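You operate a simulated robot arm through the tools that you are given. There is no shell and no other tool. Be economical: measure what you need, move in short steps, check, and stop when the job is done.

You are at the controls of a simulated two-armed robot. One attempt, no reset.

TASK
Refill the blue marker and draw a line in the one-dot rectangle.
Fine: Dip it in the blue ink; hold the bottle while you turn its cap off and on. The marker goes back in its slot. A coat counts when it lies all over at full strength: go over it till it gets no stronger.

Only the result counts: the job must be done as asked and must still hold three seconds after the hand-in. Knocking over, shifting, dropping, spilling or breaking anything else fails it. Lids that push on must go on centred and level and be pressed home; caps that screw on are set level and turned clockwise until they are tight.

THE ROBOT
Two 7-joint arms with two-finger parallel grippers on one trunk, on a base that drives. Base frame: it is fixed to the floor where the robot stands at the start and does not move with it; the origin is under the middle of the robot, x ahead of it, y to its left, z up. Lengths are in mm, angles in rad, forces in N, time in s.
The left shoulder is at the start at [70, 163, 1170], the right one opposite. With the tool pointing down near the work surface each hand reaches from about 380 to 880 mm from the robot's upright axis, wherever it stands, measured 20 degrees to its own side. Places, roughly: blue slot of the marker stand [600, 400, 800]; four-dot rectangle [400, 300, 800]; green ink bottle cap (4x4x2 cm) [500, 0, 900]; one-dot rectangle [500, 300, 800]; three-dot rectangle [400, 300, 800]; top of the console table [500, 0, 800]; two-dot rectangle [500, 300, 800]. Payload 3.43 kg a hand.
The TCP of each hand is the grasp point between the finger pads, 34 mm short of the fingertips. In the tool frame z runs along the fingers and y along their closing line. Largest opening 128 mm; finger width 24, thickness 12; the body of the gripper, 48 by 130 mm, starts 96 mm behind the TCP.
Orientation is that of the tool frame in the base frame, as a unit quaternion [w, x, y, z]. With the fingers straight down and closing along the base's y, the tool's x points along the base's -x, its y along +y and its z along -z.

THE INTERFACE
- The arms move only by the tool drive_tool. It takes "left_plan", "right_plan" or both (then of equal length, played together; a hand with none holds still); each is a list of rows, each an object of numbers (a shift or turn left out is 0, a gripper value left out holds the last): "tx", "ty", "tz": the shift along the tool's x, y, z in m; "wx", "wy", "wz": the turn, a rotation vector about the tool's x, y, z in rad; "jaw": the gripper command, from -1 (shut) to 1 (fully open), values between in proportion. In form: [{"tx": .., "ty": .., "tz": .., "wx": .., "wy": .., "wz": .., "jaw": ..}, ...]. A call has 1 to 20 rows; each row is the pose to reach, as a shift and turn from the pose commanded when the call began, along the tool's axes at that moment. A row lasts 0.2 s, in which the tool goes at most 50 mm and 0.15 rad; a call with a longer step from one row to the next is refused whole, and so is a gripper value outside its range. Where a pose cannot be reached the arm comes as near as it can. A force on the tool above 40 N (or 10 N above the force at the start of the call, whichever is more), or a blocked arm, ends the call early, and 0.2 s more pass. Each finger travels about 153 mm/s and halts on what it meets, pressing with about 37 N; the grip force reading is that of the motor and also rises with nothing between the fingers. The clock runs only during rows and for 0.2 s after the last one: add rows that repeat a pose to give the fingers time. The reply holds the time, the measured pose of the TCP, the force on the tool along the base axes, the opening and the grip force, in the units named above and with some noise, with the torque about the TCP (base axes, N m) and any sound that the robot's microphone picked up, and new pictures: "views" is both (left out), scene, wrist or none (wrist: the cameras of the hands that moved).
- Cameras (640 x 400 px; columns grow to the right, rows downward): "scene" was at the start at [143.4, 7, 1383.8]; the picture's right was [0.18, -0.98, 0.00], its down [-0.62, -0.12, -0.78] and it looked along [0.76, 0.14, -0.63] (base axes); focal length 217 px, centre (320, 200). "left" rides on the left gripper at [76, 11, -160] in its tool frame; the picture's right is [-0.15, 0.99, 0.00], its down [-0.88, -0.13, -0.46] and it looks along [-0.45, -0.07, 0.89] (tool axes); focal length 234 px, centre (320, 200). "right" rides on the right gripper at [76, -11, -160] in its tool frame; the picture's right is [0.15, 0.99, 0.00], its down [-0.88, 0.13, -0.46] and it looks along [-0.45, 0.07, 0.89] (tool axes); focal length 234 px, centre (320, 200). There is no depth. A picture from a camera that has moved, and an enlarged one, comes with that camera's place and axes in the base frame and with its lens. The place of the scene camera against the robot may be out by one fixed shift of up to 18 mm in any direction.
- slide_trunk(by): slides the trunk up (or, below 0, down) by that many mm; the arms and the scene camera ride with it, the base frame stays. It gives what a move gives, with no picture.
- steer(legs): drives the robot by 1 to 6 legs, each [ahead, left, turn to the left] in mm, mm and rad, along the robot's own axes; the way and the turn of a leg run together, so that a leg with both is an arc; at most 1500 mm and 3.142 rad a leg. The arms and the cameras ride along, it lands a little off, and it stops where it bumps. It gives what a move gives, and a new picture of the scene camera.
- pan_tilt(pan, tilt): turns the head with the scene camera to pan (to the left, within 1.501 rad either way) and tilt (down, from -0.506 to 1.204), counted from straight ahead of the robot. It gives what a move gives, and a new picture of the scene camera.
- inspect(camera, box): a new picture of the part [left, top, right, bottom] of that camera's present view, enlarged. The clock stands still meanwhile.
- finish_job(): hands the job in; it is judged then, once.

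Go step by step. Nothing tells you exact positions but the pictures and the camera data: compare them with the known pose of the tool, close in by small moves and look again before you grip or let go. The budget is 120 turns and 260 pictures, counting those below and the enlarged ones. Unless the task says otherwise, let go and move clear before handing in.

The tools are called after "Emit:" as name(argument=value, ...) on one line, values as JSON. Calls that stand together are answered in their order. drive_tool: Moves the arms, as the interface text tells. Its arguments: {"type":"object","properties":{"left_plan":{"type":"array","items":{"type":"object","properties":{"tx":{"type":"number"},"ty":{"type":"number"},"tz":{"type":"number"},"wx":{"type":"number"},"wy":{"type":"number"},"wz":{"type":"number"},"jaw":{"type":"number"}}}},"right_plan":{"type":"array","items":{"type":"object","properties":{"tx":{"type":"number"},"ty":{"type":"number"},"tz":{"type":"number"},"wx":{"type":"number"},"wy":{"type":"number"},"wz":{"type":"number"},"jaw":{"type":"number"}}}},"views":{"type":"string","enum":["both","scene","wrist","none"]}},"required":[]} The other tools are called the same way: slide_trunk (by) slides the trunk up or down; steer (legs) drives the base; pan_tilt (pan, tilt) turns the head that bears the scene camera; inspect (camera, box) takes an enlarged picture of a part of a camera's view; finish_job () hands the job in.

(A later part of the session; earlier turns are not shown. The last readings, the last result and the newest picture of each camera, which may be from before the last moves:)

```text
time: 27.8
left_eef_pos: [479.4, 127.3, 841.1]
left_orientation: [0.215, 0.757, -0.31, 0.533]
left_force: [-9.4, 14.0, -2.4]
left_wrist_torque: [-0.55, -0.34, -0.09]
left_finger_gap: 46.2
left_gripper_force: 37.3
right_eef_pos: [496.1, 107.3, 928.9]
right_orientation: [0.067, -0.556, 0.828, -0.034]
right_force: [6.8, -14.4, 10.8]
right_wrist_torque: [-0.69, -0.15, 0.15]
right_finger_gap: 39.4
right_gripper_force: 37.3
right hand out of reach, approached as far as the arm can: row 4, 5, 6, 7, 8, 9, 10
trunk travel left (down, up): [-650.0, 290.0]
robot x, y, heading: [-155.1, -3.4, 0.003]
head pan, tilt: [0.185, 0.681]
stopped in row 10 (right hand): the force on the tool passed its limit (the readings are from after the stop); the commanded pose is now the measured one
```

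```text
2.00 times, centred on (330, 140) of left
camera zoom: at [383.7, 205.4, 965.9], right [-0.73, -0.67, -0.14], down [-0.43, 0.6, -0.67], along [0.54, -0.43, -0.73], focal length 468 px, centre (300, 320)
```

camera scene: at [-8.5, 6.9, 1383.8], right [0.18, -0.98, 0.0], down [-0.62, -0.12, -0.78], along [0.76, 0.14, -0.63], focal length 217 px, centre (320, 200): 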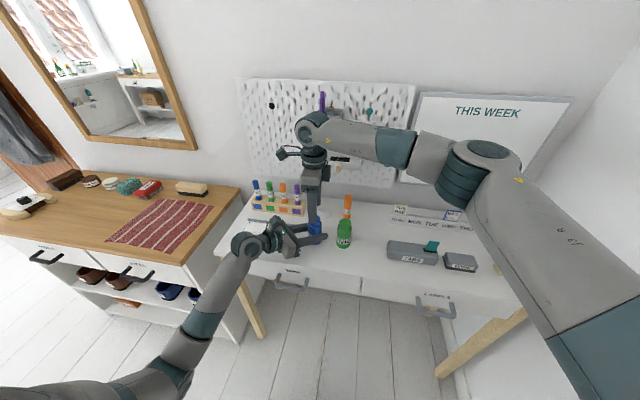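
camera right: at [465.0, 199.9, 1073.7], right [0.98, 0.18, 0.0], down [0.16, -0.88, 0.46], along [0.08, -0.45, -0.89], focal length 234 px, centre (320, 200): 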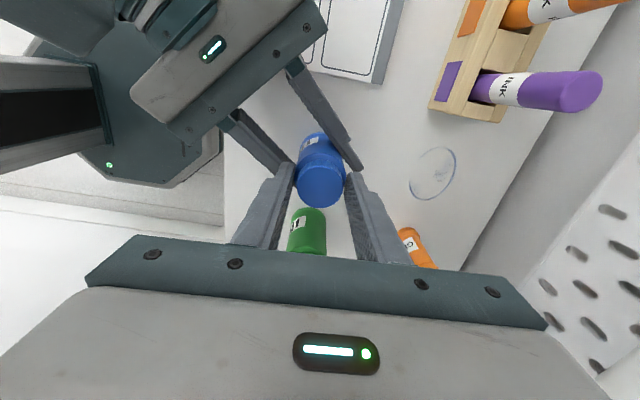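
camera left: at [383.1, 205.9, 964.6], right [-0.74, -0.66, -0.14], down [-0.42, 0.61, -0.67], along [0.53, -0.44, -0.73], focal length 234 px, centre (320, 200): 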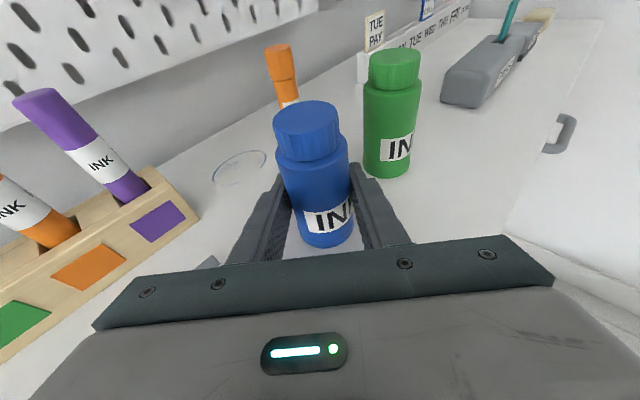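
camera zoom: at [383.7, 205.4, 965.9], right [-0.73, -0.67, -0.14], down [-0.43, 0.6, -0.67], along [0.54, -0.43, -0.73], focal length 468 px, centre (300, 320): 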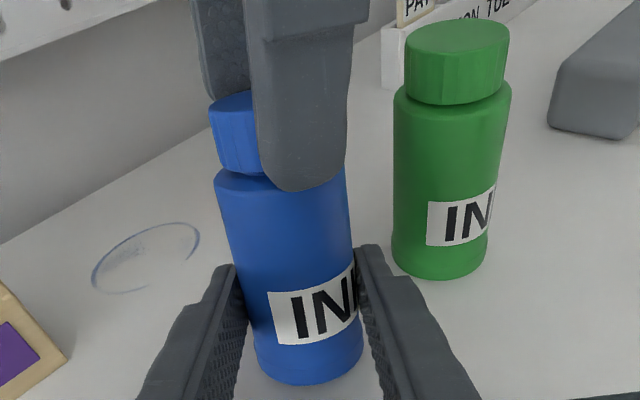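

The right wrist hit its limit near yaw −1.1 and dragged sideways, tilting the bottle in the left grip. I bring the right hand back level and centred, which should upright the bottle.

Emit:
drive_tool(right_plan=[{"tx": -0.002, "ty": 0.005, "wx": -0.025, "wy": 0.017, "wz": 0.037}, {"tx": -0.004, "ty": 0.0095, "wx": -0.05, "wy": 0.034, "wz": 0.074}, {"tx": -0.006, "ty": 0.014, "wx": -0.074, "wy": 0.052, "wz": 0.11}, {"tx": -0.008, "ty": 0.019, "wx": -0.1, "wy": 0.069, "wz": 0.147}, {"tx": -0.0097, "ty": 0.0237, "wx": -0.124, "wy": 0.086, "wz": 0.184}, {"tx": -0.0097, "ty": 0.0237, "wx": -0.124, "wy": 0.086, "wz": 0.184}])

Emit:
inspect(camera="left", box=[220, 40, 440, 240])

```text
time: 29.0
left_eef_pos: [480.6, 127.1, 843.0]
left_orientation: [0.217, 0.756, -0.311, 0.534]
left_force: [-1.5, 0.1, 2.7]
left_wrist_torque: [0.3, 0.46, 0.03]
left_finger_gap: 45.9
left_gripper_force: 37.0
right_eef_pos: [481.0, 127.9, 928.7]
right_orientation: [0.006, -0.481, 0.877, -0.001]
right_force: [-0.7, 0.3, 4.6]
right_wrist_torque: [-0.23, -0.17, -0.03]
right_finger_gap: 37.0
right_gripper_force: 37.2
trunk travel left (down, up): [-650.0, 290.0]
robot x, y, heading: [-152.3, 3.3, -0.001]
head pan, tilt: [0.185, 0.681]
stopped in row 6 (right hand): the force on the tool passed its limit (the readings are from after the stop); the commanded pose is now the measured one
camera scene: at [-9.4, 6.6, 1383.9], right [0.18, -0.98, 0.0], down [-0.62, -0.12, -0.78], along [0.76, 0.14, -0.63], focal length 217 px, centre (320, 200)
camera right: at [448.0, 56.0, 1087.5], right [-0.91, 0.41, -0.01], down [0.36, 0.81, 0.46], along [0.2, 0.42, -0.89], focal length 234 px, centre (320, 200)
```

scene: 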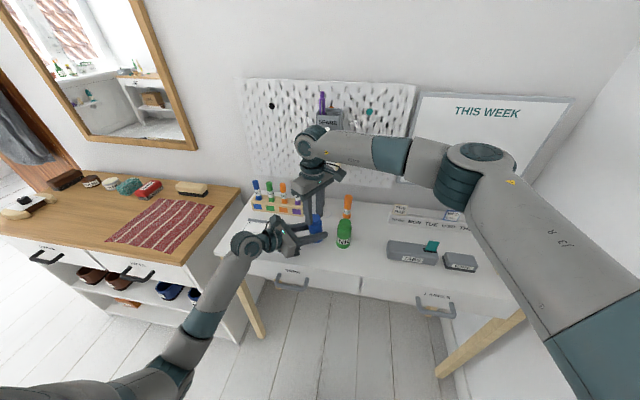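
right: 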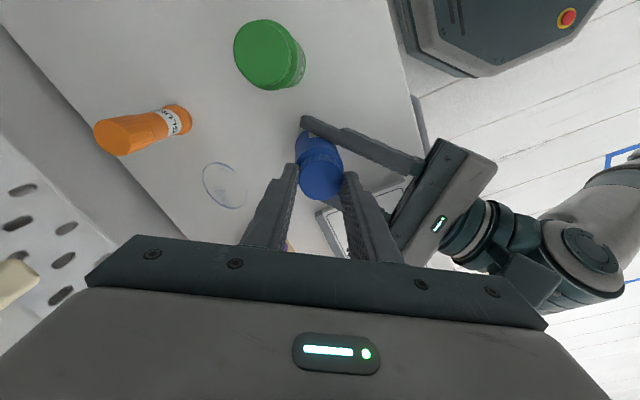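

```text
2.00 times, centred on (330, 140) of left
camera zoom: at [383.8, 206.8, 966.7], right [-0.73, -0.67, -0.14], down [-0.42, 0.6, -0.68], along [0.54, -0.43, -0.72], focal length 468 px, centre (300, 320)
```

zoom: 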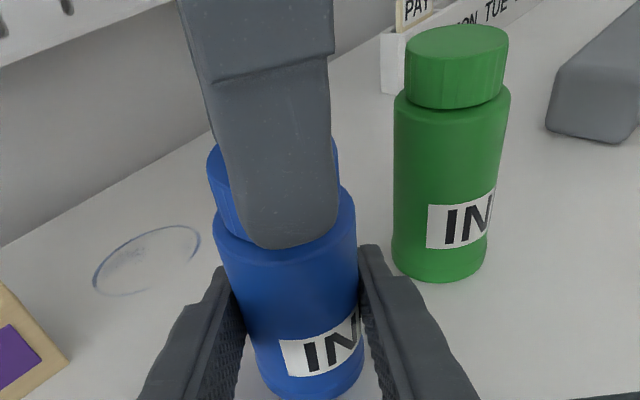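

Bottle is upright again. I release the cap, lift, and rewind the right wrist clockwise for another grip.

Emit:
drive_tool(right_plan=[{"jaw": -0.2}, {"jaw": 0.1}, {"tz": -0.03}, {"tz": -0.055, "wz": 0.13}, {"tz": -0.055, "wz": 0.27}, {"tz": -0.055, "wz": 0.41}, {"tz": -0.055, "wz": 0.55}, {"tz": -0.055, "wz": 0.69}, {"tz": -0.055, "wz": 0.83}, {"tz": -0.055, "wz": 0.97}, {"tz": -0.055, "wz": 1.11}, {"tz": -0.055, "wz": 1.25}, {"tz": -0.055, "wz": 1.39}, {"tz": -0.055, "wz": 1.53}, {"tz": -0.055, "wz": 1.67}, {"tz": -0.055, "wz": 1.81}, {"tz": -0.055, "wz": 1.95}, {"tz": -0.055, "wz": 2.09}, {"tz": -0.055, "wz": 2.23}, {"tz": -0.055, "wz": 2.37}])

Emit:
inspect(camera="left", box=[220, 40, 440, 240])

Emit:
inspect(camera="right", box=[220, 70, 420, 220])

```text
time: 33.2
left_eef_pos: [480.5, 127.3, 842.3]
left_orientation: [0.217, 0.755, -0.311, 0.535]
left_force: [1.1, 0.2, 10.7]
left_wrist_torque: [0.17, 0.06, -0.01]
left_finger_gap: 45.6
left_gripper_force: 37.2
right_eef_pos: [480.9, 127.7, 982.4]
right_orientation: [0.004, 0.633, 0.774, 0.005]
right_force: [0.1, -0.4, 1.1]
right_wrist_torque: [0.01, -0.02, 0.01]
right_finger_gap: 70.5
right_gripper_force: 0.0
trunk travel left (down, up): [-650.0, 290.0]
robot x, y, heading: [-151.6, 2.2, 0.003]
head pan, tilt: [0.185, 0.681]
camera scene: at [-9.3, 6.7, 1383.9], right [0.18, -0.98, 0.0], down [-0.62, -0.12, -0.78], along [0.76, 0.14, -0.63], focal length 217 px, centre (320, 200)
camera right: at [452.7, 197.9, 1142.3], right [0.94, 0.34, 0.01], down [0.3, -0.84, 0.46], along [0.17, -0.43, -0.89], focal length 234 px, centre (320, 200)
```

scene: 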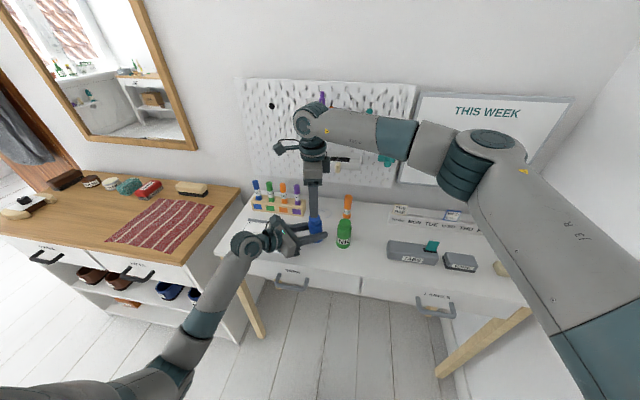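
right: 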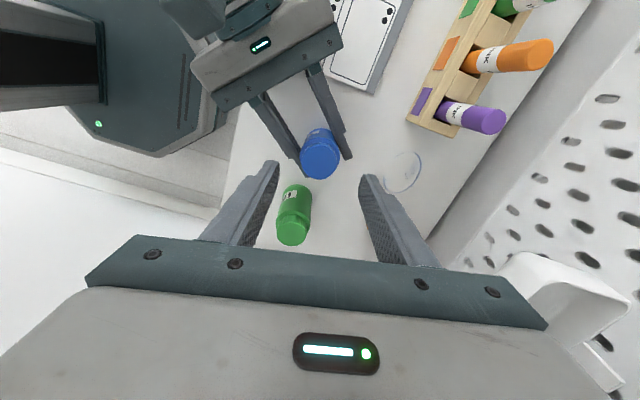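

```text
2.00 times, centred on (330, 140) of left
camera zoom: at [383.9, 206.7, 966.5], right [-0.73, -0.67, -0.14], down [-0.42, 0.6, -0.68], along [0.54, -0.43, -0.72], focal length 468 px, centre (300, 320)
```

zoom: 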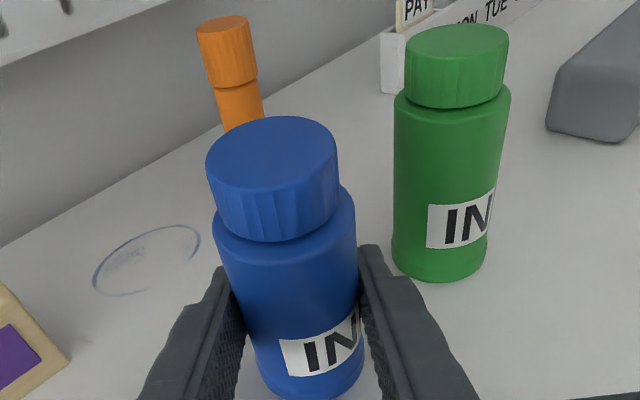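

```text
2.67 times, centred on (320, 145) of right
camera zoom: at [452.7, 197.9, 1142.3], right [0.94, 0.34, 0.01], down [0.3, -0.84, 0.46], along [0.17, -0.43, -0.89], focal length 624 px, centre (320, 347)
```

zoom: 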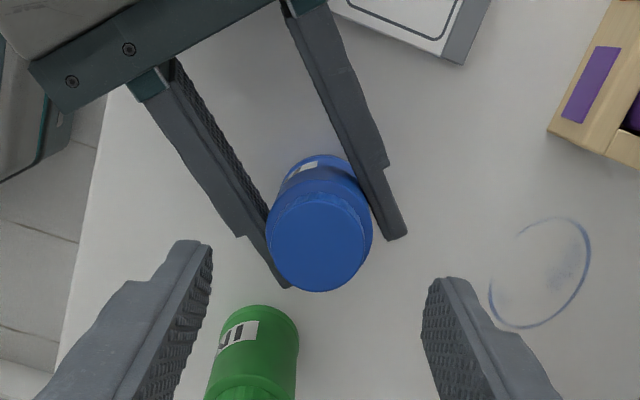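

The left hand feels 10 N from the table, so I briefly open it to let the bottle settle flat, then regrip it. After that the right hand lowers and grips the cap again.

Emit:
drive_tool(left_plan=[{"jaw": -0.2}, {"jaw": -0.1}, {"jaw": -0.1}, {"jaw": -0.1}, {"jaw": -0.22}, {"jaw": -0.3}, {"jaw": -1}, {"jaw": -1}], right_plan=[{"tz": 0.0}, {"tz": 0.0}, {"tz": 0.0}, {"tz": 0.0}, {"tz": 0.0}, {"tz": 0.0}, {"tz": 0.02}, {"tz": 0.03}], views="none")

Emit:
inspect(camera="left", box=[220, 40, 440, 240])

Emit:
inspect(camera="right", box=[220, 70, 420, 220])

```text
time: 35.0
left_eef_pos: [480.7, 126.3, 841.7]
left_orientation: [0.218, 0.756, -0.311, 0.534]
left_force: [0.8, 0.3, 0.3]
left_wrist_torque: [-0.01, -0.01, -0.03]
left_finger_gap: 45.7
left_gripper_force: 37.1
right_eef_pos: [481.4, 127.5, 951.9]
right_orientation: [0.004, 0.632, 0.775, 0.003]
right_force: [-0.3, -0.9, 0.5]
right_wrist_torque: [0.0, -0.04, 0.01]
right_finger_gap: 70.4
right_gripper_force: 0.1
trunk travel left (down, up): [-650.0, 290.0]
robot x, y, heading: [-151.1, -0.7, 0.002]
head pan, tilt: [0.185, 0.681]
```

```text
2.00 times, centred on (330, 140) of left
camera zoom: at [384.7, 206.8, 965.9], right [-0.73, -0.67, -0.14], down [-0.42, 0.6, -0.68], along [0.54, -0.43, -0.72], focal length 468 px, centre (300, 320)
```

zoom: 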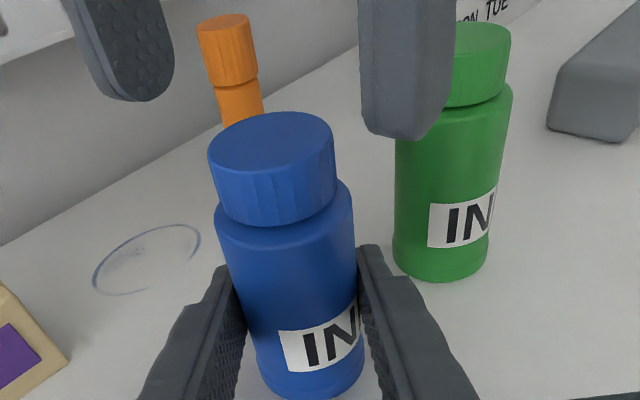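

```text
2.67 times, centred on (320, 145) of right
camera zoom: at [453.6, 198.2, 1111.1], right [0.94, 0.34, 0.01], down [0.3, -0.84, 0.46], along [0.17, -0.43, -0.89], focal length 624 px, centre (320, 347)
```

zoom: 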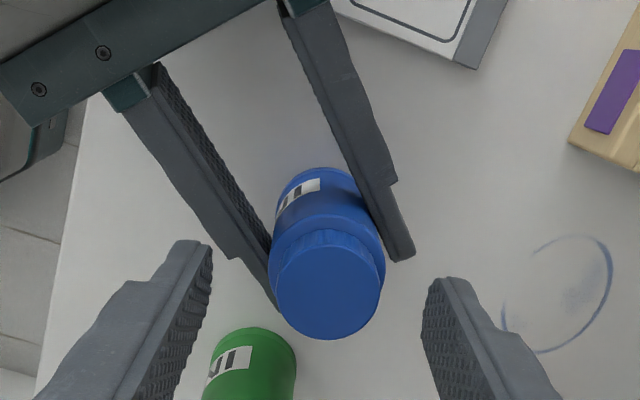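

The bottle settled flat but sits about 8 mm further out: cap centre ≈ (487,121.5). I shift the right hand there, descend and grip.

Emit:
drive_tool(right_plan=[{"tx": -0.004, "ty": 0.002}, {"tx": -0.007, "ty": 0.0045}, {"tx": -0.007, "ty": 0.0045, "tz": 0.015}, {"tx": -0.007, "ty": 0.0045, "tz": 0.028}, {"tx": -0.007, "ty": 0.0045, "tz": 0.028, "jaw": -0.15}, {"tx": -0.007, "ty": 0.0045, "tz": 0.028, "jaw": -0.3}, {"tx": -0.007, "ty": 0.0045, "tz": 0.028, "jaw": -1}, {"tx": -0.007, "ty": 0.0045, "tz": 0.028, "jaw": -1}], views="none")

Emit:
inspect(camera="left", box=[220, 40, 440, 240])

Emit:
inspect(camera="right", box=[220, 70, 420, 220])

```text
time: 36.8
left_eef_pos: [482.3, 127.4, 841.6]
left_orientation: [0.217, 0.756, -0.311, 0.534]
left_force: [1.4, 0.3, -0.9]
left_wrist_torque: [-0.1, 0.13, 0.0]
left_finger_gap: 45.6
left_gripper_force: 36.7
right_eef_pos: [488.3, 121.4, 923.7]
right_orientation: [0.003, 0.632, 0.775, 0.004]
right_force: [-2.3, -0.6, 0.3]
right_wrist_torque: [-0.03, 0.15, 0.01]
right_finger_gap: 36.8
right_gripper_force: 37.3
trunk travel left (down, up): [-650.0, 290.0]
robot x, y, heading: [-152.8, -0.1, -0.002]
head pan, tilt: [0.185, 0.681]
```

```text
2.00 times, centred on (330, 140) of left
camera zoom: at [384.6, 206.8, 966.0], right [-0.73, -0.67, -0.14], down [-0.42, 0.6, -0.68], along [0.54, -0.43, -0.72], focal length 468 px, centre (300, 320)
```

zoom: 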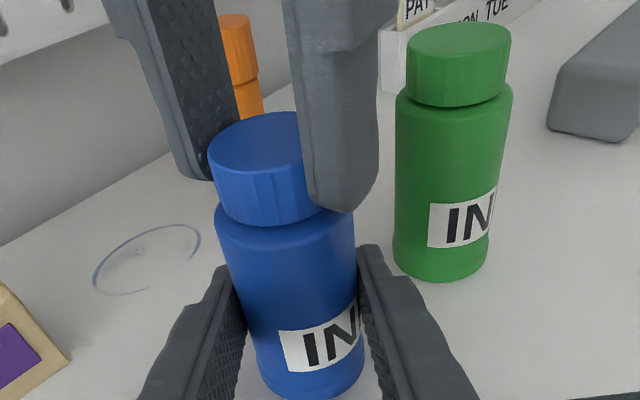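

```text
2.67 times, centred on (320, 145) of right
camera zoom: at [459.2, 192.1, 1083.7], right [0.94, 0.34, 0.01], down [0.3, -0.84, 0.46], along [0.17, -0.43, -0.89], focal length 624 px, centre (320, 347)
```

zoom: 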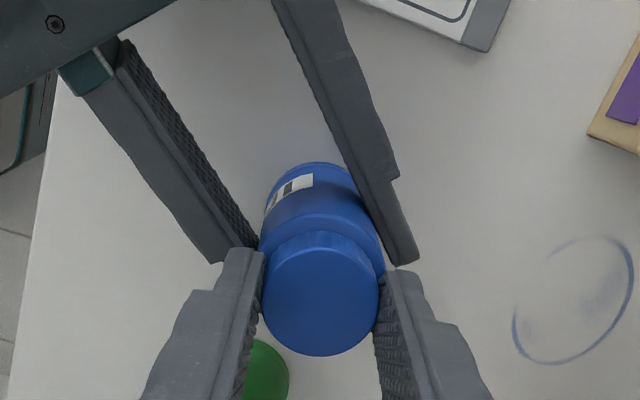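

Good grip on the cap again with low side force. Turn counter-clockwise another 2.1 rad with slight lift.

Emit:
drive_tool(right_plan=[{"wz": -0.14, "tz": -0.0002}, {"wz": -0.28, "tz": -0.0003}, {"wz": -0.42, "tz": -0.0004}, {"wz": -0.56, "tz": -0.0006}, {"wz": -0.7, "tz": -0.0007}, {"wz": -0.84, "tz": -0.0008}, {"wz": -0.98, "tz": -0.001}, {"wz": -1.12, "tz": -0.0011}, {"wz": -1.26, "tz": -0.0013}, {"wz": -1.4, "tz": -0.0014}, {"wz": -1.54, "tz": -0.0015}, {"wz": -1.68, "tz": -0.0017}, {"wz": -1.82, "tz": -0.0018}, {"wz": -1.96, "tz": -0.002}, {"wz": -2.1, "tz": -0.0021}], views="none")

Emit:
inspect(camera="left", box=[220, 40, 440, 240])

```text
time: 40.0
left_eef_pos: [481.0, 126.8, 842.9]
left_orientation: [0.217, 0.756, -0.311, 0.534]
left_force: [1.4, -0.8, 1.0]
left_wrist_torque: [0.0, -0.05, 0.02]
left_finger_gap: 45.7
left_gripper_force: 37.6
right_eef_pos: [487.7, 122.5, 925.9]
right_orientation: [0.006, -0.359, 0.933, -0.001]
right_force: [0.2, -0.1, -1.2]
right_wrist_torque: [-0.01, 0.05, 0.03]
right_finger_gap: 36.7
right_gripper_force: 37.0
trunk travel left (down, up): [-650.0, 290.0]
robot x, y, heading: [-152.0, -1.1, 0.001]
head pan, tilt: [0.185, 0.681]
```

```text
2.00 times, centred on (330, 140) of left
camera zoom: at [384.4, 206.4, 966.0], right [-0.73, -0.67, -0.14], down [-0.42, 0.6, -0.68], along [0.54, -0.43, -0.72], focal length 468 px, centre (300, 320)
```

zoom: 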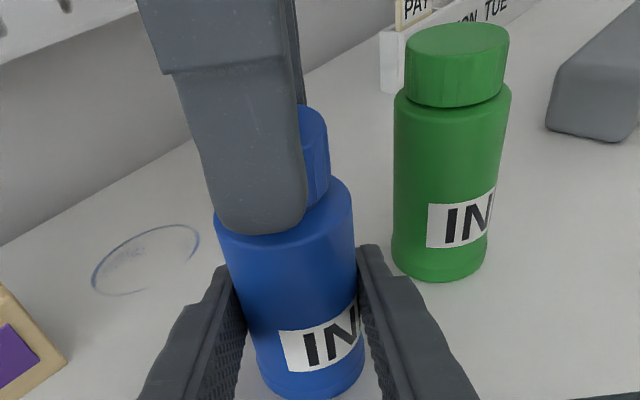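

Forces are near zero, so the cap may be free. I lift gently by 12 mm and look.

Emit:
drive_tool(right_plan=[{"tz": -0.003}, {"tz": -0.006}, {"tz": -0.009}, {"tz": -0.012}, {"tz": -0.012}], views="none")

Emit:
inspect(camera="left", box=[220, 40, 440, 240])

```text
time: 41.2
left_eef_pos: [481.1, 126.9, 843.3]
left_orientation: [0.218, 0.755, -0.311, 0.534]
left_force: [0.9, -1.6, 0.9]
left_wrist_torque: [-0.04, 0.01, 0.01]
left_finger_gap: 45.5
left_gripper_force: 36.5
right_eef_pos: [488.0, 121.0, 936.9]
right_orientation: [0.006, -0.358, 0.934, -0.001]
right_force: [0.7, 0.9, 0.5]
right_wrist_torque: [0.03, 0.02, 0.0]
right_finger_gap: 36.8
right_gripper_force: 37.0
trunk travel left (down, up): [-650.0, 290.0]
robot x, y, heading: [-154.1, 0.2, -0.002]
head pan, tilt: [0.185, 0.681]
```

```text
2.00 times, centred on (330, 140) of left
camera zoom: at [384.5, 206.8, 965.9], right [-0.73, -0.67, -0.14], down [-0.42, 0.6, -0.68], along [0.54, -0.43, -0.72], focal length 468 px, centre (300, 320)
```

zoom: 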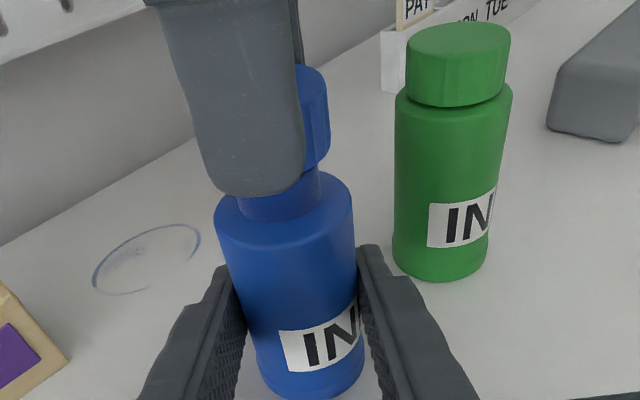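

The cap is off and stays in the right hand. I carry it clear, then open the left hand and back it away from the bottle.

Emit:
drive_tool(right_plan=[{"tz": -0.04}, {"tz": -0.08}, {"tz": -0.12}, {"tz": -0.12, "tx": 0.036, "ty": -0.022}, {"tz": -0.12, "tx": 0.072, "ty": -0.043}, {"tz": -0.12, "tx": 0.107, "ty": -0.065}, {"tz": -0.12, "tx": 0.143, "ty": -0.086}, {"tz": -0.12, "tx": 0.178, "ty": -0.108}, {"tz": -0.12, "tx": 0.178, "ty": -0.108}, {"tz": -0.12, "tx": 0.178, "ty": -0.108}, {"tz": -0.12, "tx": 0.178, "ty": -0.108}, {"tz": -0.12, "tx": 0.178, "ty": -0.108}, {"tz": -0.12, "tx": 0.178, "ty": -0.108}], left_plan=[{"tz": 0}, {"tz": 0}, {"tz": 0}, {"jaw": -0.2}, {"jaw": 0.1}, {"jaw": 0.3}, {"tz": -0.02, "jaw": 0.3}, {"tz": -0.045}, {"tz": -0.07}, {"tz": -0.095}, {"tz": -0.12}, {"tz": -0.145}, {"tz": -0.17}])

Emit:
inspect(camera="left", box=[200, 60, 440, 240])

```text
time: 44.0
left_eef_pos: [367.6, 240.8, 899.4]
left_orientation: [0.218, 0.755, -0.311, 0.534]
left_force: [-0.8, 0.2, 0.4]
left_wrist_torque: [0.01, 0.01, 0.03]
left_finger_gap: 83.2
left_gripper_force: 0.0
right_eef_pos: [426.7, -78.3, 1058.1]
right_orientation: [0.007, -0.358, 0.934, -0.001]
right_force: [-0.1, 0.1, -0.5]
right_wrist_torque: [0.0, -0.03, -0.04]
right_finger_gap: 36.6
right_gripper_force: 37.3
trunk travel left (down, up): [-650.0, 290.0]
robot x, y, heading: [-152.5, 0.6, 0.003]
head pan, tilt: [0.185, 0.681]
camera scene: at [-9.0, 7.1, 1383.8], right [0.18, -0.98, 0.0], down [-0.62, -0.12, -0.78], along [0.76, 0.14, -0.63], focal length 217 px, centre (320, 200)
camera right: at [375.9, -138.8, 1217.5], right [-0.77, 0.64, -0.01], down [0.56, 0.69, 0.46], along [0.3, 0.35, -0.89], focal length 234 px, centre (320, 200)
camera left: at [271.3, 320.1, 1022.9], right [-0.73, -0.67, -0.14], down [-0.42, 0.6, -0.68], along [0.54, -0.43, -0.72], focal length 234 px, centre (320, 200)
```

scene: 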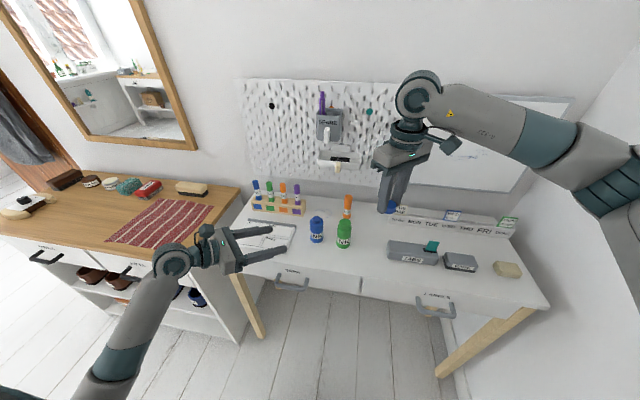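
right: 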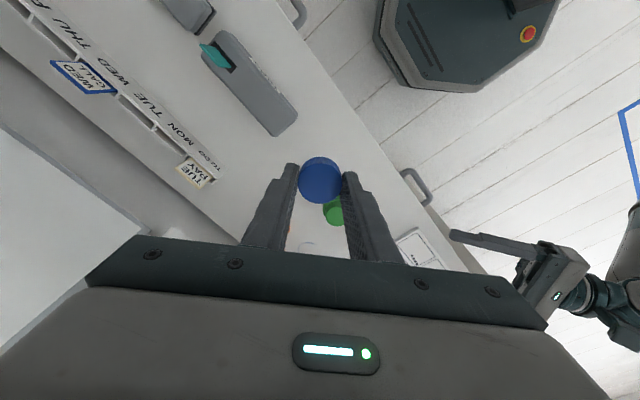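
left: 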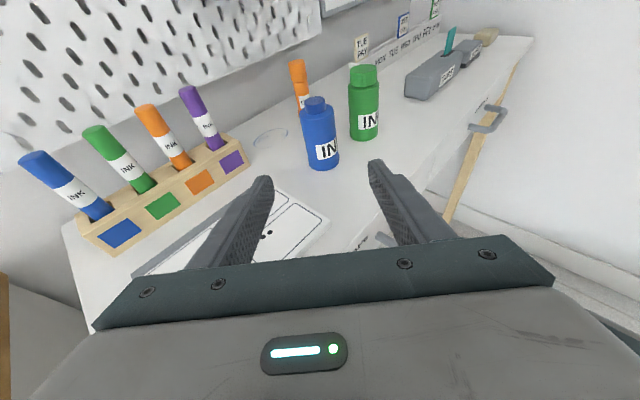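

```text
2.22 times, centred on (320, 150) of left
camera zoom: at [271.3, 320.1, 1022.9], right [-0.73, -0.67, -0.14], down [-0.42, 0.6, -0.68], along [0.54, -0.43, -0.72], focal length 520 px, centre (320, 311)
```

zoom: 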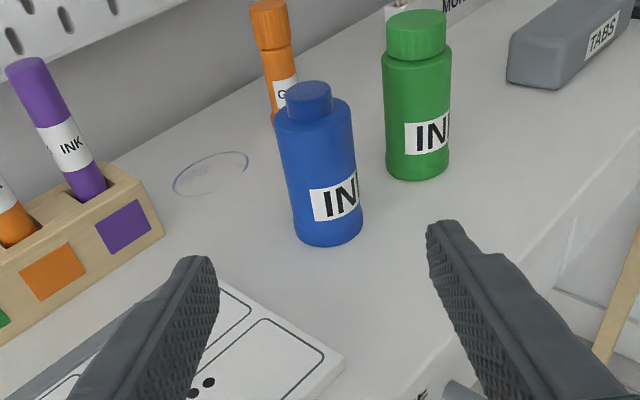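

Bottle stands uncapped and undisturbed, its neck at ≈(487,122). Markers are 54 mm apart along y, so I bring the left hand back to vertical at yaw 0 near the stand, at height.

Emit:
drive_tool(left_plan=[{"tx": 0.0075, "ty": -0.0092, "tz": -0.0052, "wx": -0.083, "wy": -0.0338, "wz": 0.1173}, {"tx": 0.015, "ty": -0.0185, "tz": -0.0104, "wx": -0.1659, "wy": -0.0676, "wz": 0.2346}, {"tx": 0.0225, "ty": -0.0277, "tz": -0.0155, "wx": -0.2488, "wy": -0.1015, "wz": 0.3519}, {"tx": 0.03, "ty": -0.0369, "tz": -0.0207, "wx": -0.3318, "wy": -0.1353, "wz": 0.4692}, {"tx": 0.0375, "ty": -0.0462, "tz": -0.0259, "wx": -0.4147, "wy": -0.1691, "wz": 0.5865}, {"tx": 0.045, "ty": -0.0554, "tz": -0.0311, "wx": -0.4976, "wy": -0.2029, "wz": 0.7038}, {"tx": 0.0525, "ty": -0.0646, "tz": -0.0362, "wx": -0.5806, "wy": -0.2368, "wz": 0.8211}, {"tx": 0.06, "ty": -0.0739, "tz": -0.0414, "wx": -0.6635, "wy": -0.2706, "wz": 0.9384}, {"tx": 0.0676, "ty": -0.0831, "tz": -0.0466, "wx": -0.7465, "wy": -0.3044, "wz": 1.0556}, {"tx": 0.0751, "ty": -0.0924, "tz": -0.0518, "wx": -0.8294, "wy": -0.3382, "wz": 1.1729}, {"tx": 0.0826, "ty": -0.1016, "tz": -0.0569, "wx": -0.9124, "wy": -0.3721, "wz": 1.2902}, {"tx": 0.0901, "ty": -0.1108, "tz": -0.0621, "wx": -0.9953, "wy": -0.4059, "wz": 1.4075}, {"tx": 0.0976, "ty": -0.1201, "tz": -0.0673, "wx": -1.0782, "wy": -0.4397, "wz": 1.5248}, {"tx": 0.1051, "ty": -0.1293, "tz": -0.0725, "wx": -1.1612, "wy": -0.4735, "wz": 1.6421}, {"tx": 0.1126, "ty": -0.1385, "tz": -0.0776, "wx": -1.2441, "wy": -0.5074, "wz": 1.7594}, {"tx": 0.1201, "ty": -0.1478, "tz": -0.0828, "wx": -1.3271, "wy": -0.5412, "wz": 1.8767}, {"tx": 0.1276, "ty": -0.157, "tz": -0.088, "wx": -1.41, "wy": -0.575, "wz": 1.994}, {"tx": 0.1276, "ty": -0.157, "tz": -0.088, "wx": -1.41, "wy": -0.575, "wz": 1.994}])

```text
time: 47.8
left_eef_pos: [449.6, 380.4, 1048.6]
left_orientation: [0.001, 0.001, 1.0, 0.001]
left_force: [-0.7, 0.7, 0.5]
left_wrist_torque: [0.01, -0.02, -0.02]
left_finger_gap: 83.2
left_gripper_force: 0.0
right_eef_pos: [427.3, -78.1, 1056.9]
right_orientation: [0.005, -0.358, 0.934, -0.001]
right_force: [-0.2, 0.5, 0.4]
right_wrist_torque: [-0.01, 0.01, -0.01]
right_finger_gap: 36.8
right_gripper_force: 37.1
trunk travel left (down, up): [-650.0, 290.0]
robot x, y, heading: [-154.0, -0.6, 0.0]
head pan, tilt: [0.185, 0.681]
camera scene: at [-8.0, 7.1, 1383.7], right [0.18, -0.98, 0.0], down [-0.62, -0.12, -0.78], along [0.76, 0.14, -0.63], focal length 217 px, centre (320, 200)
camera left: at [373.7, 391.2, 1206.8], right [0.15, 0.99, 0.0], down [0.88, -0.13, 0.46], along [0.45, -0.07, -0.89], focal length 234 px, centre (320, 200)
```

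scene: 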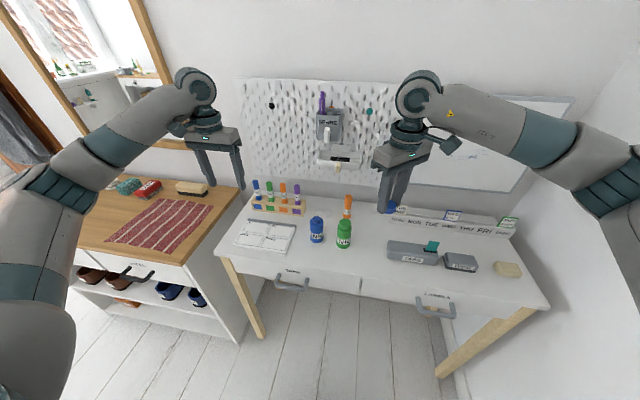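
left: 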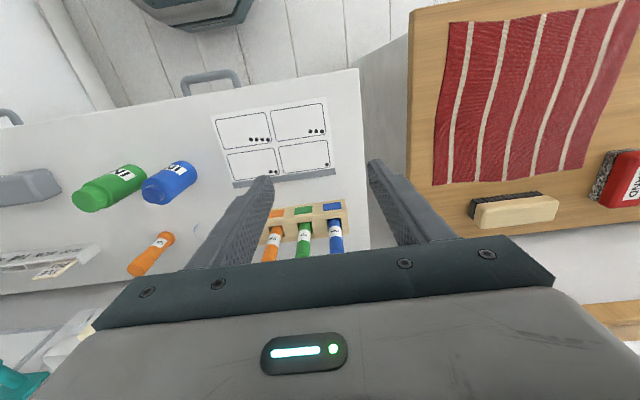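

Left hand is vertical again. I zoom on stand, board and bottle neck for sizes.

Emit:
inspect(camera="left", box=[240, 180, 380, 268])

Emit:
inspect(camera="left", box=[130, 90, 350, 230])

Emit:
inspect(camera="scene", box=[230, 160, 370, 260])

```text
4.55 times, centred on (310, 224) of left
camera zoom: at [373.7, 391.2, 1206.8], right [0.15, 0.99, 0.0], down [0.88, -0.13, 0.46], along [0.45, -0.07, -0.89], focal length 1064 px, centre (366, 91)
```

zoom: 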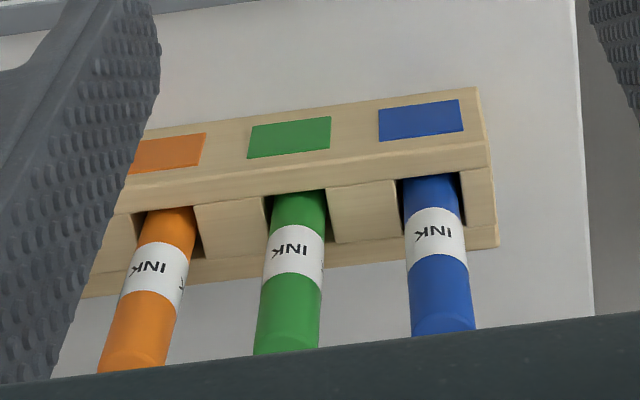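

```text
2.86 times, centred on (240, 160) of left
camera zoom: at [373.7, 391.2, 1206.8], right [0.15, 0.99, 0.0], down [0.88, -0.13, 0.46], along [0.45, -0.07, -0.89], focal length 669 px, centre (549, 314)
```

zoom: 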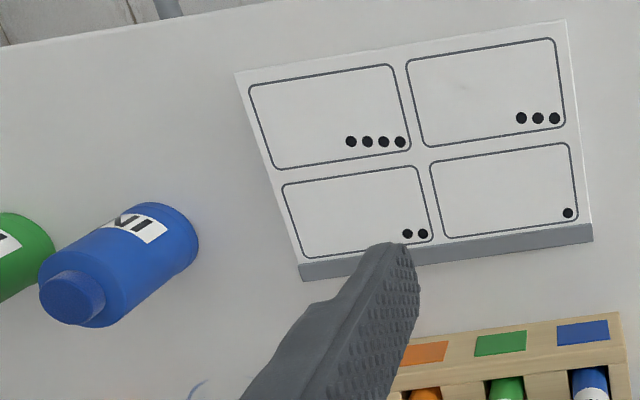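

```text
4.00 times, centred on (300, 210) of scene
camera zoom: at [-8.0, 7.1, 1383.7], right [0.18, -0.98, 0.0], down [-0.62, -0.12, -0.78], along [0.76, 0.14, -0.63], focal length 870 px, centre (400, 160)
```

zoom: 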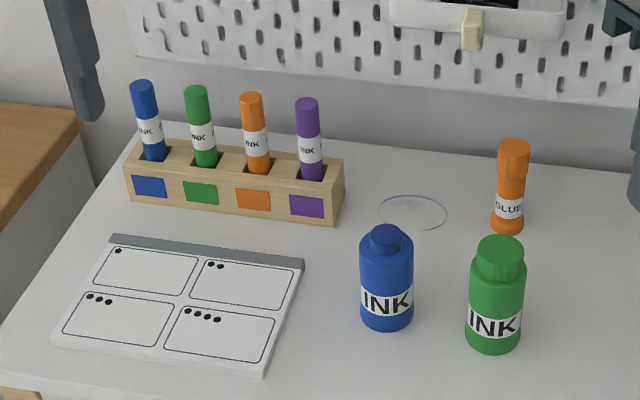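

Marker is ~22 mm thick, at about (606,382), with the stand top near z 841. I move above it with jaws half open and check.

Emit:
drive_tool(left_plan=[{"tx": -0.04, "tz": 0.01, "jaw": 0.0}, {"tx": -0.08, "tz": 0.02}, {"tx": -0.12, "tz": 0.03}, {"tx": -0.156, "ty": 0.0015, "tz": 0.04}, {"tx": -0.156, "ty": 0.0015, "tz": 0.04}])

Emit:
inspect(camera="left", box=[240, 90, 400, 210])

```text
time: 49.0
left_eef_pos: [603.4, 382.6, 1008.2]
left_orientation: [0.0, 0.0, 1.0, -0.001]
left_force: [-0.5, -0.2, -0.3]
left_wrist_torque: [-0.02, -0.03, 0.01]
left_finger_gap: 64.1
left_gripper_force: 0.0
right_eef_pos: [426.2, -76.7, 1058.2]
right_orientation: [0.005, -0.358, 0.934, -0.003]
right_force: [0.3, 0.0, -0.1]
right_wrist_torque: [-0.02, -0.05, -0.01]
right_finger_gap: 36.8
right_gripper_force: 37.2
trunk travel left (down, up): [-650.0, 290.0]
robot x, y, heading: [-148.5, -0.7, 0.002]
head pan, tilt: [0.185, 0.681]
camera scene: at [-9.3, 7.5, 1383.9], right [0.18, -0.98, 0.0], down [-0.62, -0.12, -0.78], along [0.76, 0.14, -0.63], focal length 217 px, centre (320, 200)
camera left: at [528.2, 394.1, 1167.1], right [0.15, 0.99, 0.0], down [0.88, -0.13, 0.46], along [0.45, -0.07, -0.89], focal length 234 px, centre (320, 200)
```

scene: 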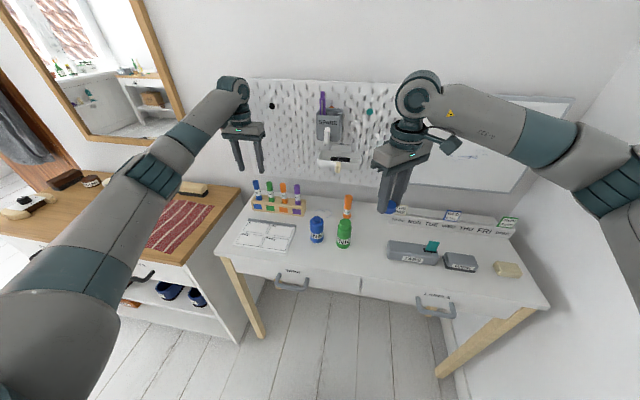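
left: 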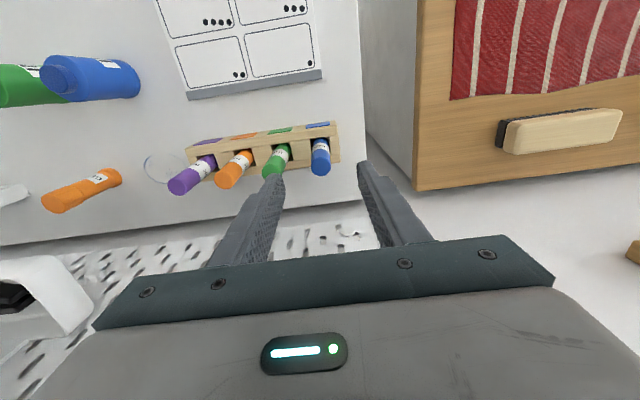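

```text
3.33 times, centred on (320, 150) of left
camera zoom: at [528.2, 394.1, 1167.1], right [0.15, 0.99, 0.0], down [0.88, -0.13, 0.46], along [0.45, -0.07, -0.89], focal length 781 px, centre (320, 367)
```

zoom: 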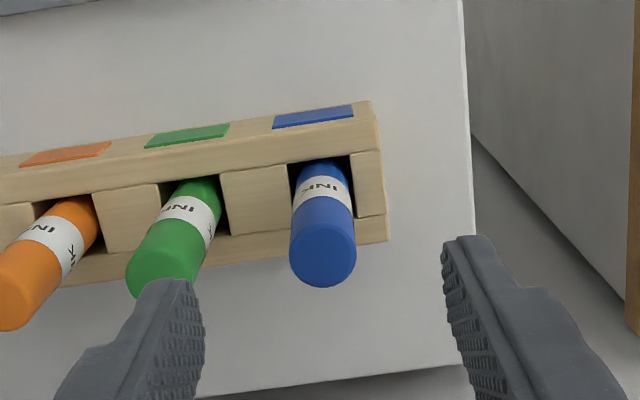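

The marker leans slightly back (top ≈(611,382,923), slot ≈(599,382,845)); the fingers close along y so that is fine. I descend to TCP (606,382,890) and grip gently.

Emit:
drive_tool(left_plan=[{"tx": -0.0026, "tz": 0.03}, {"tx": -0.0026, "tz": 0.06}, {"tx": -0.0026, "tz": 0.09}, {"tx": -0.0026, "tz": 0.118}, {"tx": -0.0026, "tz": 0.118}], views="wrist")

Emit:
inspect(camera="left", box=[240, 110, 400, 230])

Emit:
inspect(camera="scene", box=[230, 160, 330, 230])

```text
time: 50.2
left_eef_pos: [606.3, 380.3, 889.0]
left_orientation: [0.0, -0.001, 1.0, 0.0]
left_force: [0.4, -0.2, 0.3]
left_wrist_torque: [0.0, -0.02, -0.01]
left_finger_gap: 64.2
left_gripper_force: 0.0
right_eef_pos: [427.7, -78.6, 1057.2]
right_orientation: [0.005, -0.358, 0.934, -0.001]
right_force: [-0.7, 0.7, -0.1]
right_wrist_torque: [0.0, 0.01, 0.01]
right_finger_gap: 36.8
right_gripper_force: 36.6
trunk travel left (down, up): [-650.0, 290.0]
robot x, y, heading: [-150.7, 1.9, -0.005]
head pan, tilt: [0.185, 0.681]
camera left: at [531.7, 392.9, 1047.8], right [0.15, 0.99, 0.0], down [0.88, -0.13, 0.46], along [0.45, -0.07, -0.89], focal length 234 px, centre (320, 200)
```

left: 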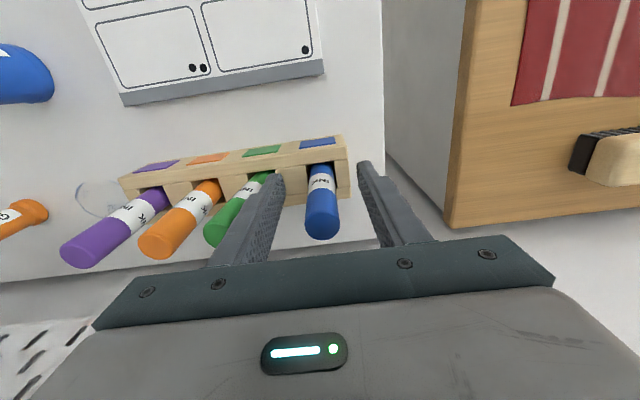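

```text
3.33 times, centred on (320, 170) of left
camera zoom: at [531.7, 392.9, 1047.8], right [0.15, 0.99, 0.0], down [0.88, -0.13, 0.46], along [0.45, -0.07, -0.89], focal length 781 px, centre (320, 300)
```

zoom: 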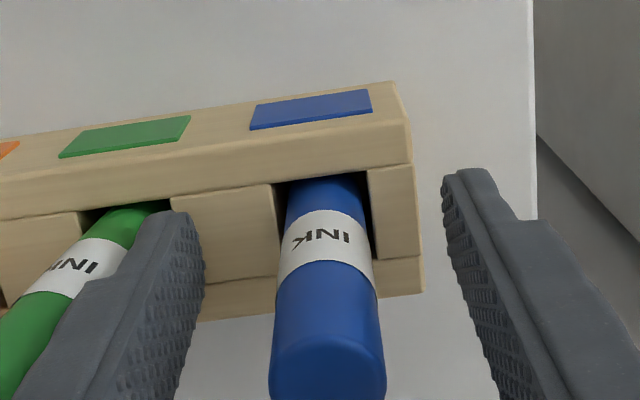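

```text
5.71 times, centred on (280, 195) of scene
camera zoom: at [-8.0, 6.8, 1383.7], right [0.18, -0.98, 0.0], down [-0.62, -0.12, -0.78], along [0.76, 0.14, -0.63], focal length 1242 px, centre (549, 229)
```

zoom: 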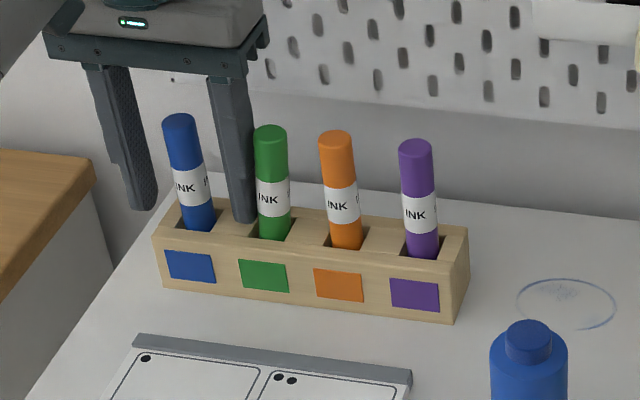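

The marker is centred between the fingers. Closing.

Emit:
drive_tool(left_plan=[{"jaw": -0.3}, {"jaw": -0.5}, {"jaw": -0.6}, {"jaw": -0.65}, {"jaw": -1}, {"jaw": -1}], views="none")

Emit:
inspect(camera="scene", box=[230, 160, 330, 230])

```text
time: 51.6
left_eef_pos: [607.0, 381.5, 889.0]
left_orientation: [0.0, 0.0, 1.0, 0.001]
left_force: [0.3, -0.3, 0.6]
left_wrist_torque: [0.09, 0.01, 0.0]
left_finger_gap: 20.3
left_gripper_force: 37.0
right_eef_pos: [426.9, -79.1, 1057.2]
right_orientation: [0.005, -0.358, 0.934, -0.001]
right_force: [-0.3, -0.1, 0.8]
right_wrist_torque: [0.01, 0.01, 0.0]
right_finger_gap: 36.9
right_gripper_force: 37.2
trunk travel left (down, up): [-650.0, 290.0]
robot x, y, heading: [-150.7, -4.6, -0.005]
head pan, tilt: [0.185, 0.681]
```

```text
5.71 times, centred on (280, 195) of scene
camera zoom: at [-8.2, 6.7, 1383.8], right [0.18, -0.98, 0.0], down [-0.62, -0.12, -0.78], along [0.76, 0.14, -0.63], focal length 1242 px, centre (549, 229)
```

zoom: 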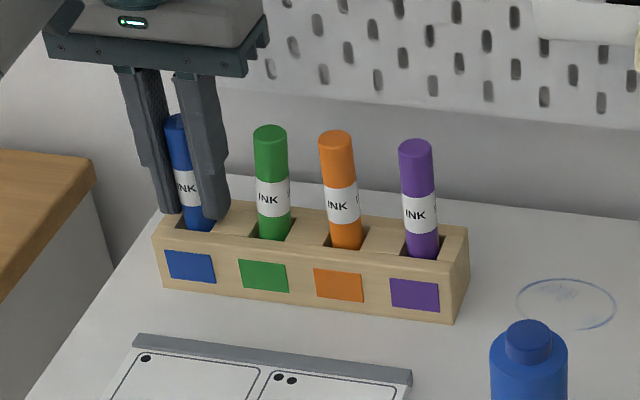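

Marker gripped at 20.3 mm; that pose is my return reference. I lift it out along its leaning axis.

Emit:
drive_tool(left_plan=[{"tx": -0.0015, "tz": -0.01}, {"tx": -0.003, "tz": -0.02}, {"tx": -0.0045, "tz": -0.03}, {"tx": -0.006, "tz": -0.045}, {"tx": -0.006, "tz": -0.08}, {"tx": -0.006, "tz": -0.12}, {"tx": -0.006, "tz": -0.12}])

Emit:
inspect(camera="scene", box=[215, 130, 345, 230])

Emit:
inspect(camera="left", box=[240, 110, 400, 230])

```text
time: 53.2
left_eef_pos: [613.5, 383.8, 1009.6]
left_orientation: [-0.001, 0.0, 1.0, 0.0]
left_force: [-0.4, 0.0, -0.4]
left_wrist_torque: [0.04, 0.05, -0.01]
left_finger_gap: 20.3
left_gripper_force: 37.1
right_eef_pos: [427.3, -79.2, 1056.3]
right_orientation: [0.005, -0.358, 0.934, -0.001]
right_force: [-0.2, 0.0, -0.7]
right_wrist_torque: [0.0, 0.01, 0.0]
right_finger_gap: 36.7
right_gripper_force: 36.5
trunk travel left (down, up): [-650.0, 290.0]
robot x, y, heading: [-152.5, 0.2, 0.0]
head pan, tilt: [0.185, 0.681]
camera scene: at [-7.3, 7.0, 1383.6], right [0.18, -0.98, 0.0], down [-0.62, -0.12, -0.78], along [0.76, 0.14, -0.63], focal length 217 px, centre (320, 200)
camera left: at [537.6, 394.6, 1168.9], right [0.15, 0.99, 0.0], down [0.88, -0.13, 0.45], along [0.45, -0.07, -0.89], focal length 234 px, centre (320, 200)
```

scene: 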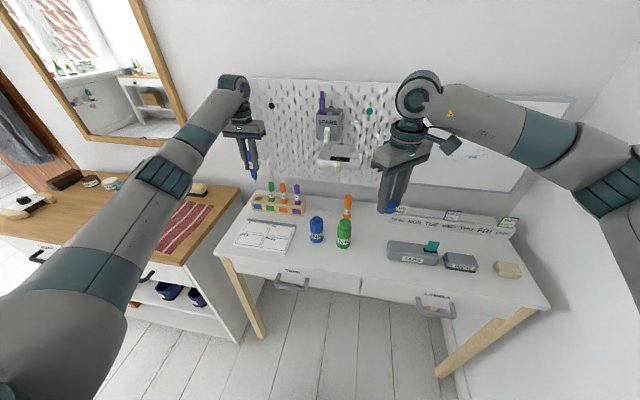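
left: 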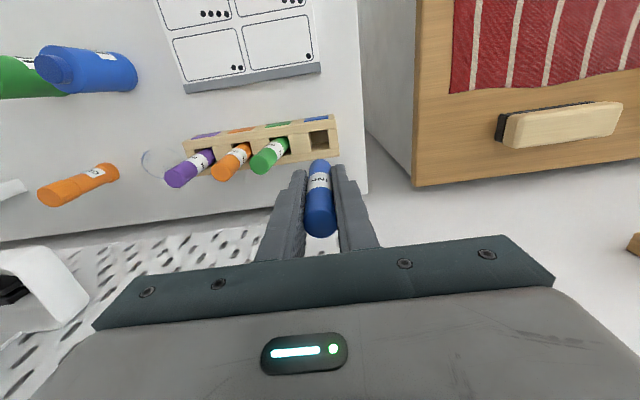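

```text
4.00 times, centred on (280, 180) of scene
camera zoom: at [-7.3, 7.0, 1383.6], right [0.18, -0.98, 0.0], down [-0.62, -0.12, -0.78], along [0.76, 0.14, -0.63], focal length 870 px, centre (480, 280)
```

zoom: 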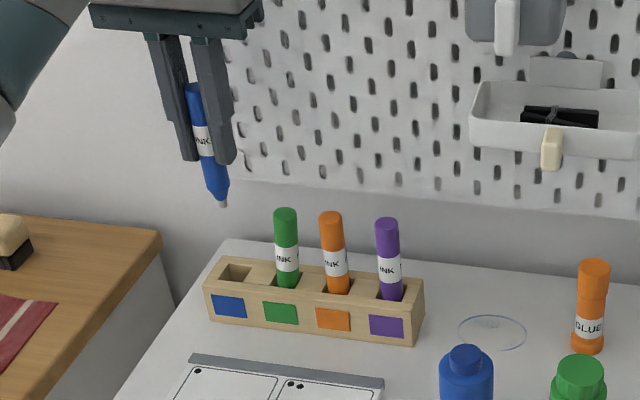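

```text
3.33 times, centred on (320, 170) of left
camera zoom: at [537.6, 394.6, 1168.9], right [0.15, 0.99, 0.0], down [0.88, -0.13, 0.45], along [0.45, -0.07, -0.89], focal length 781 px, centre (320, 300)
```

zoom: 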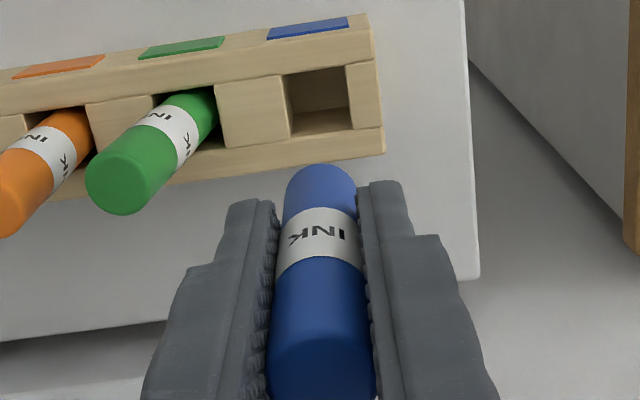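

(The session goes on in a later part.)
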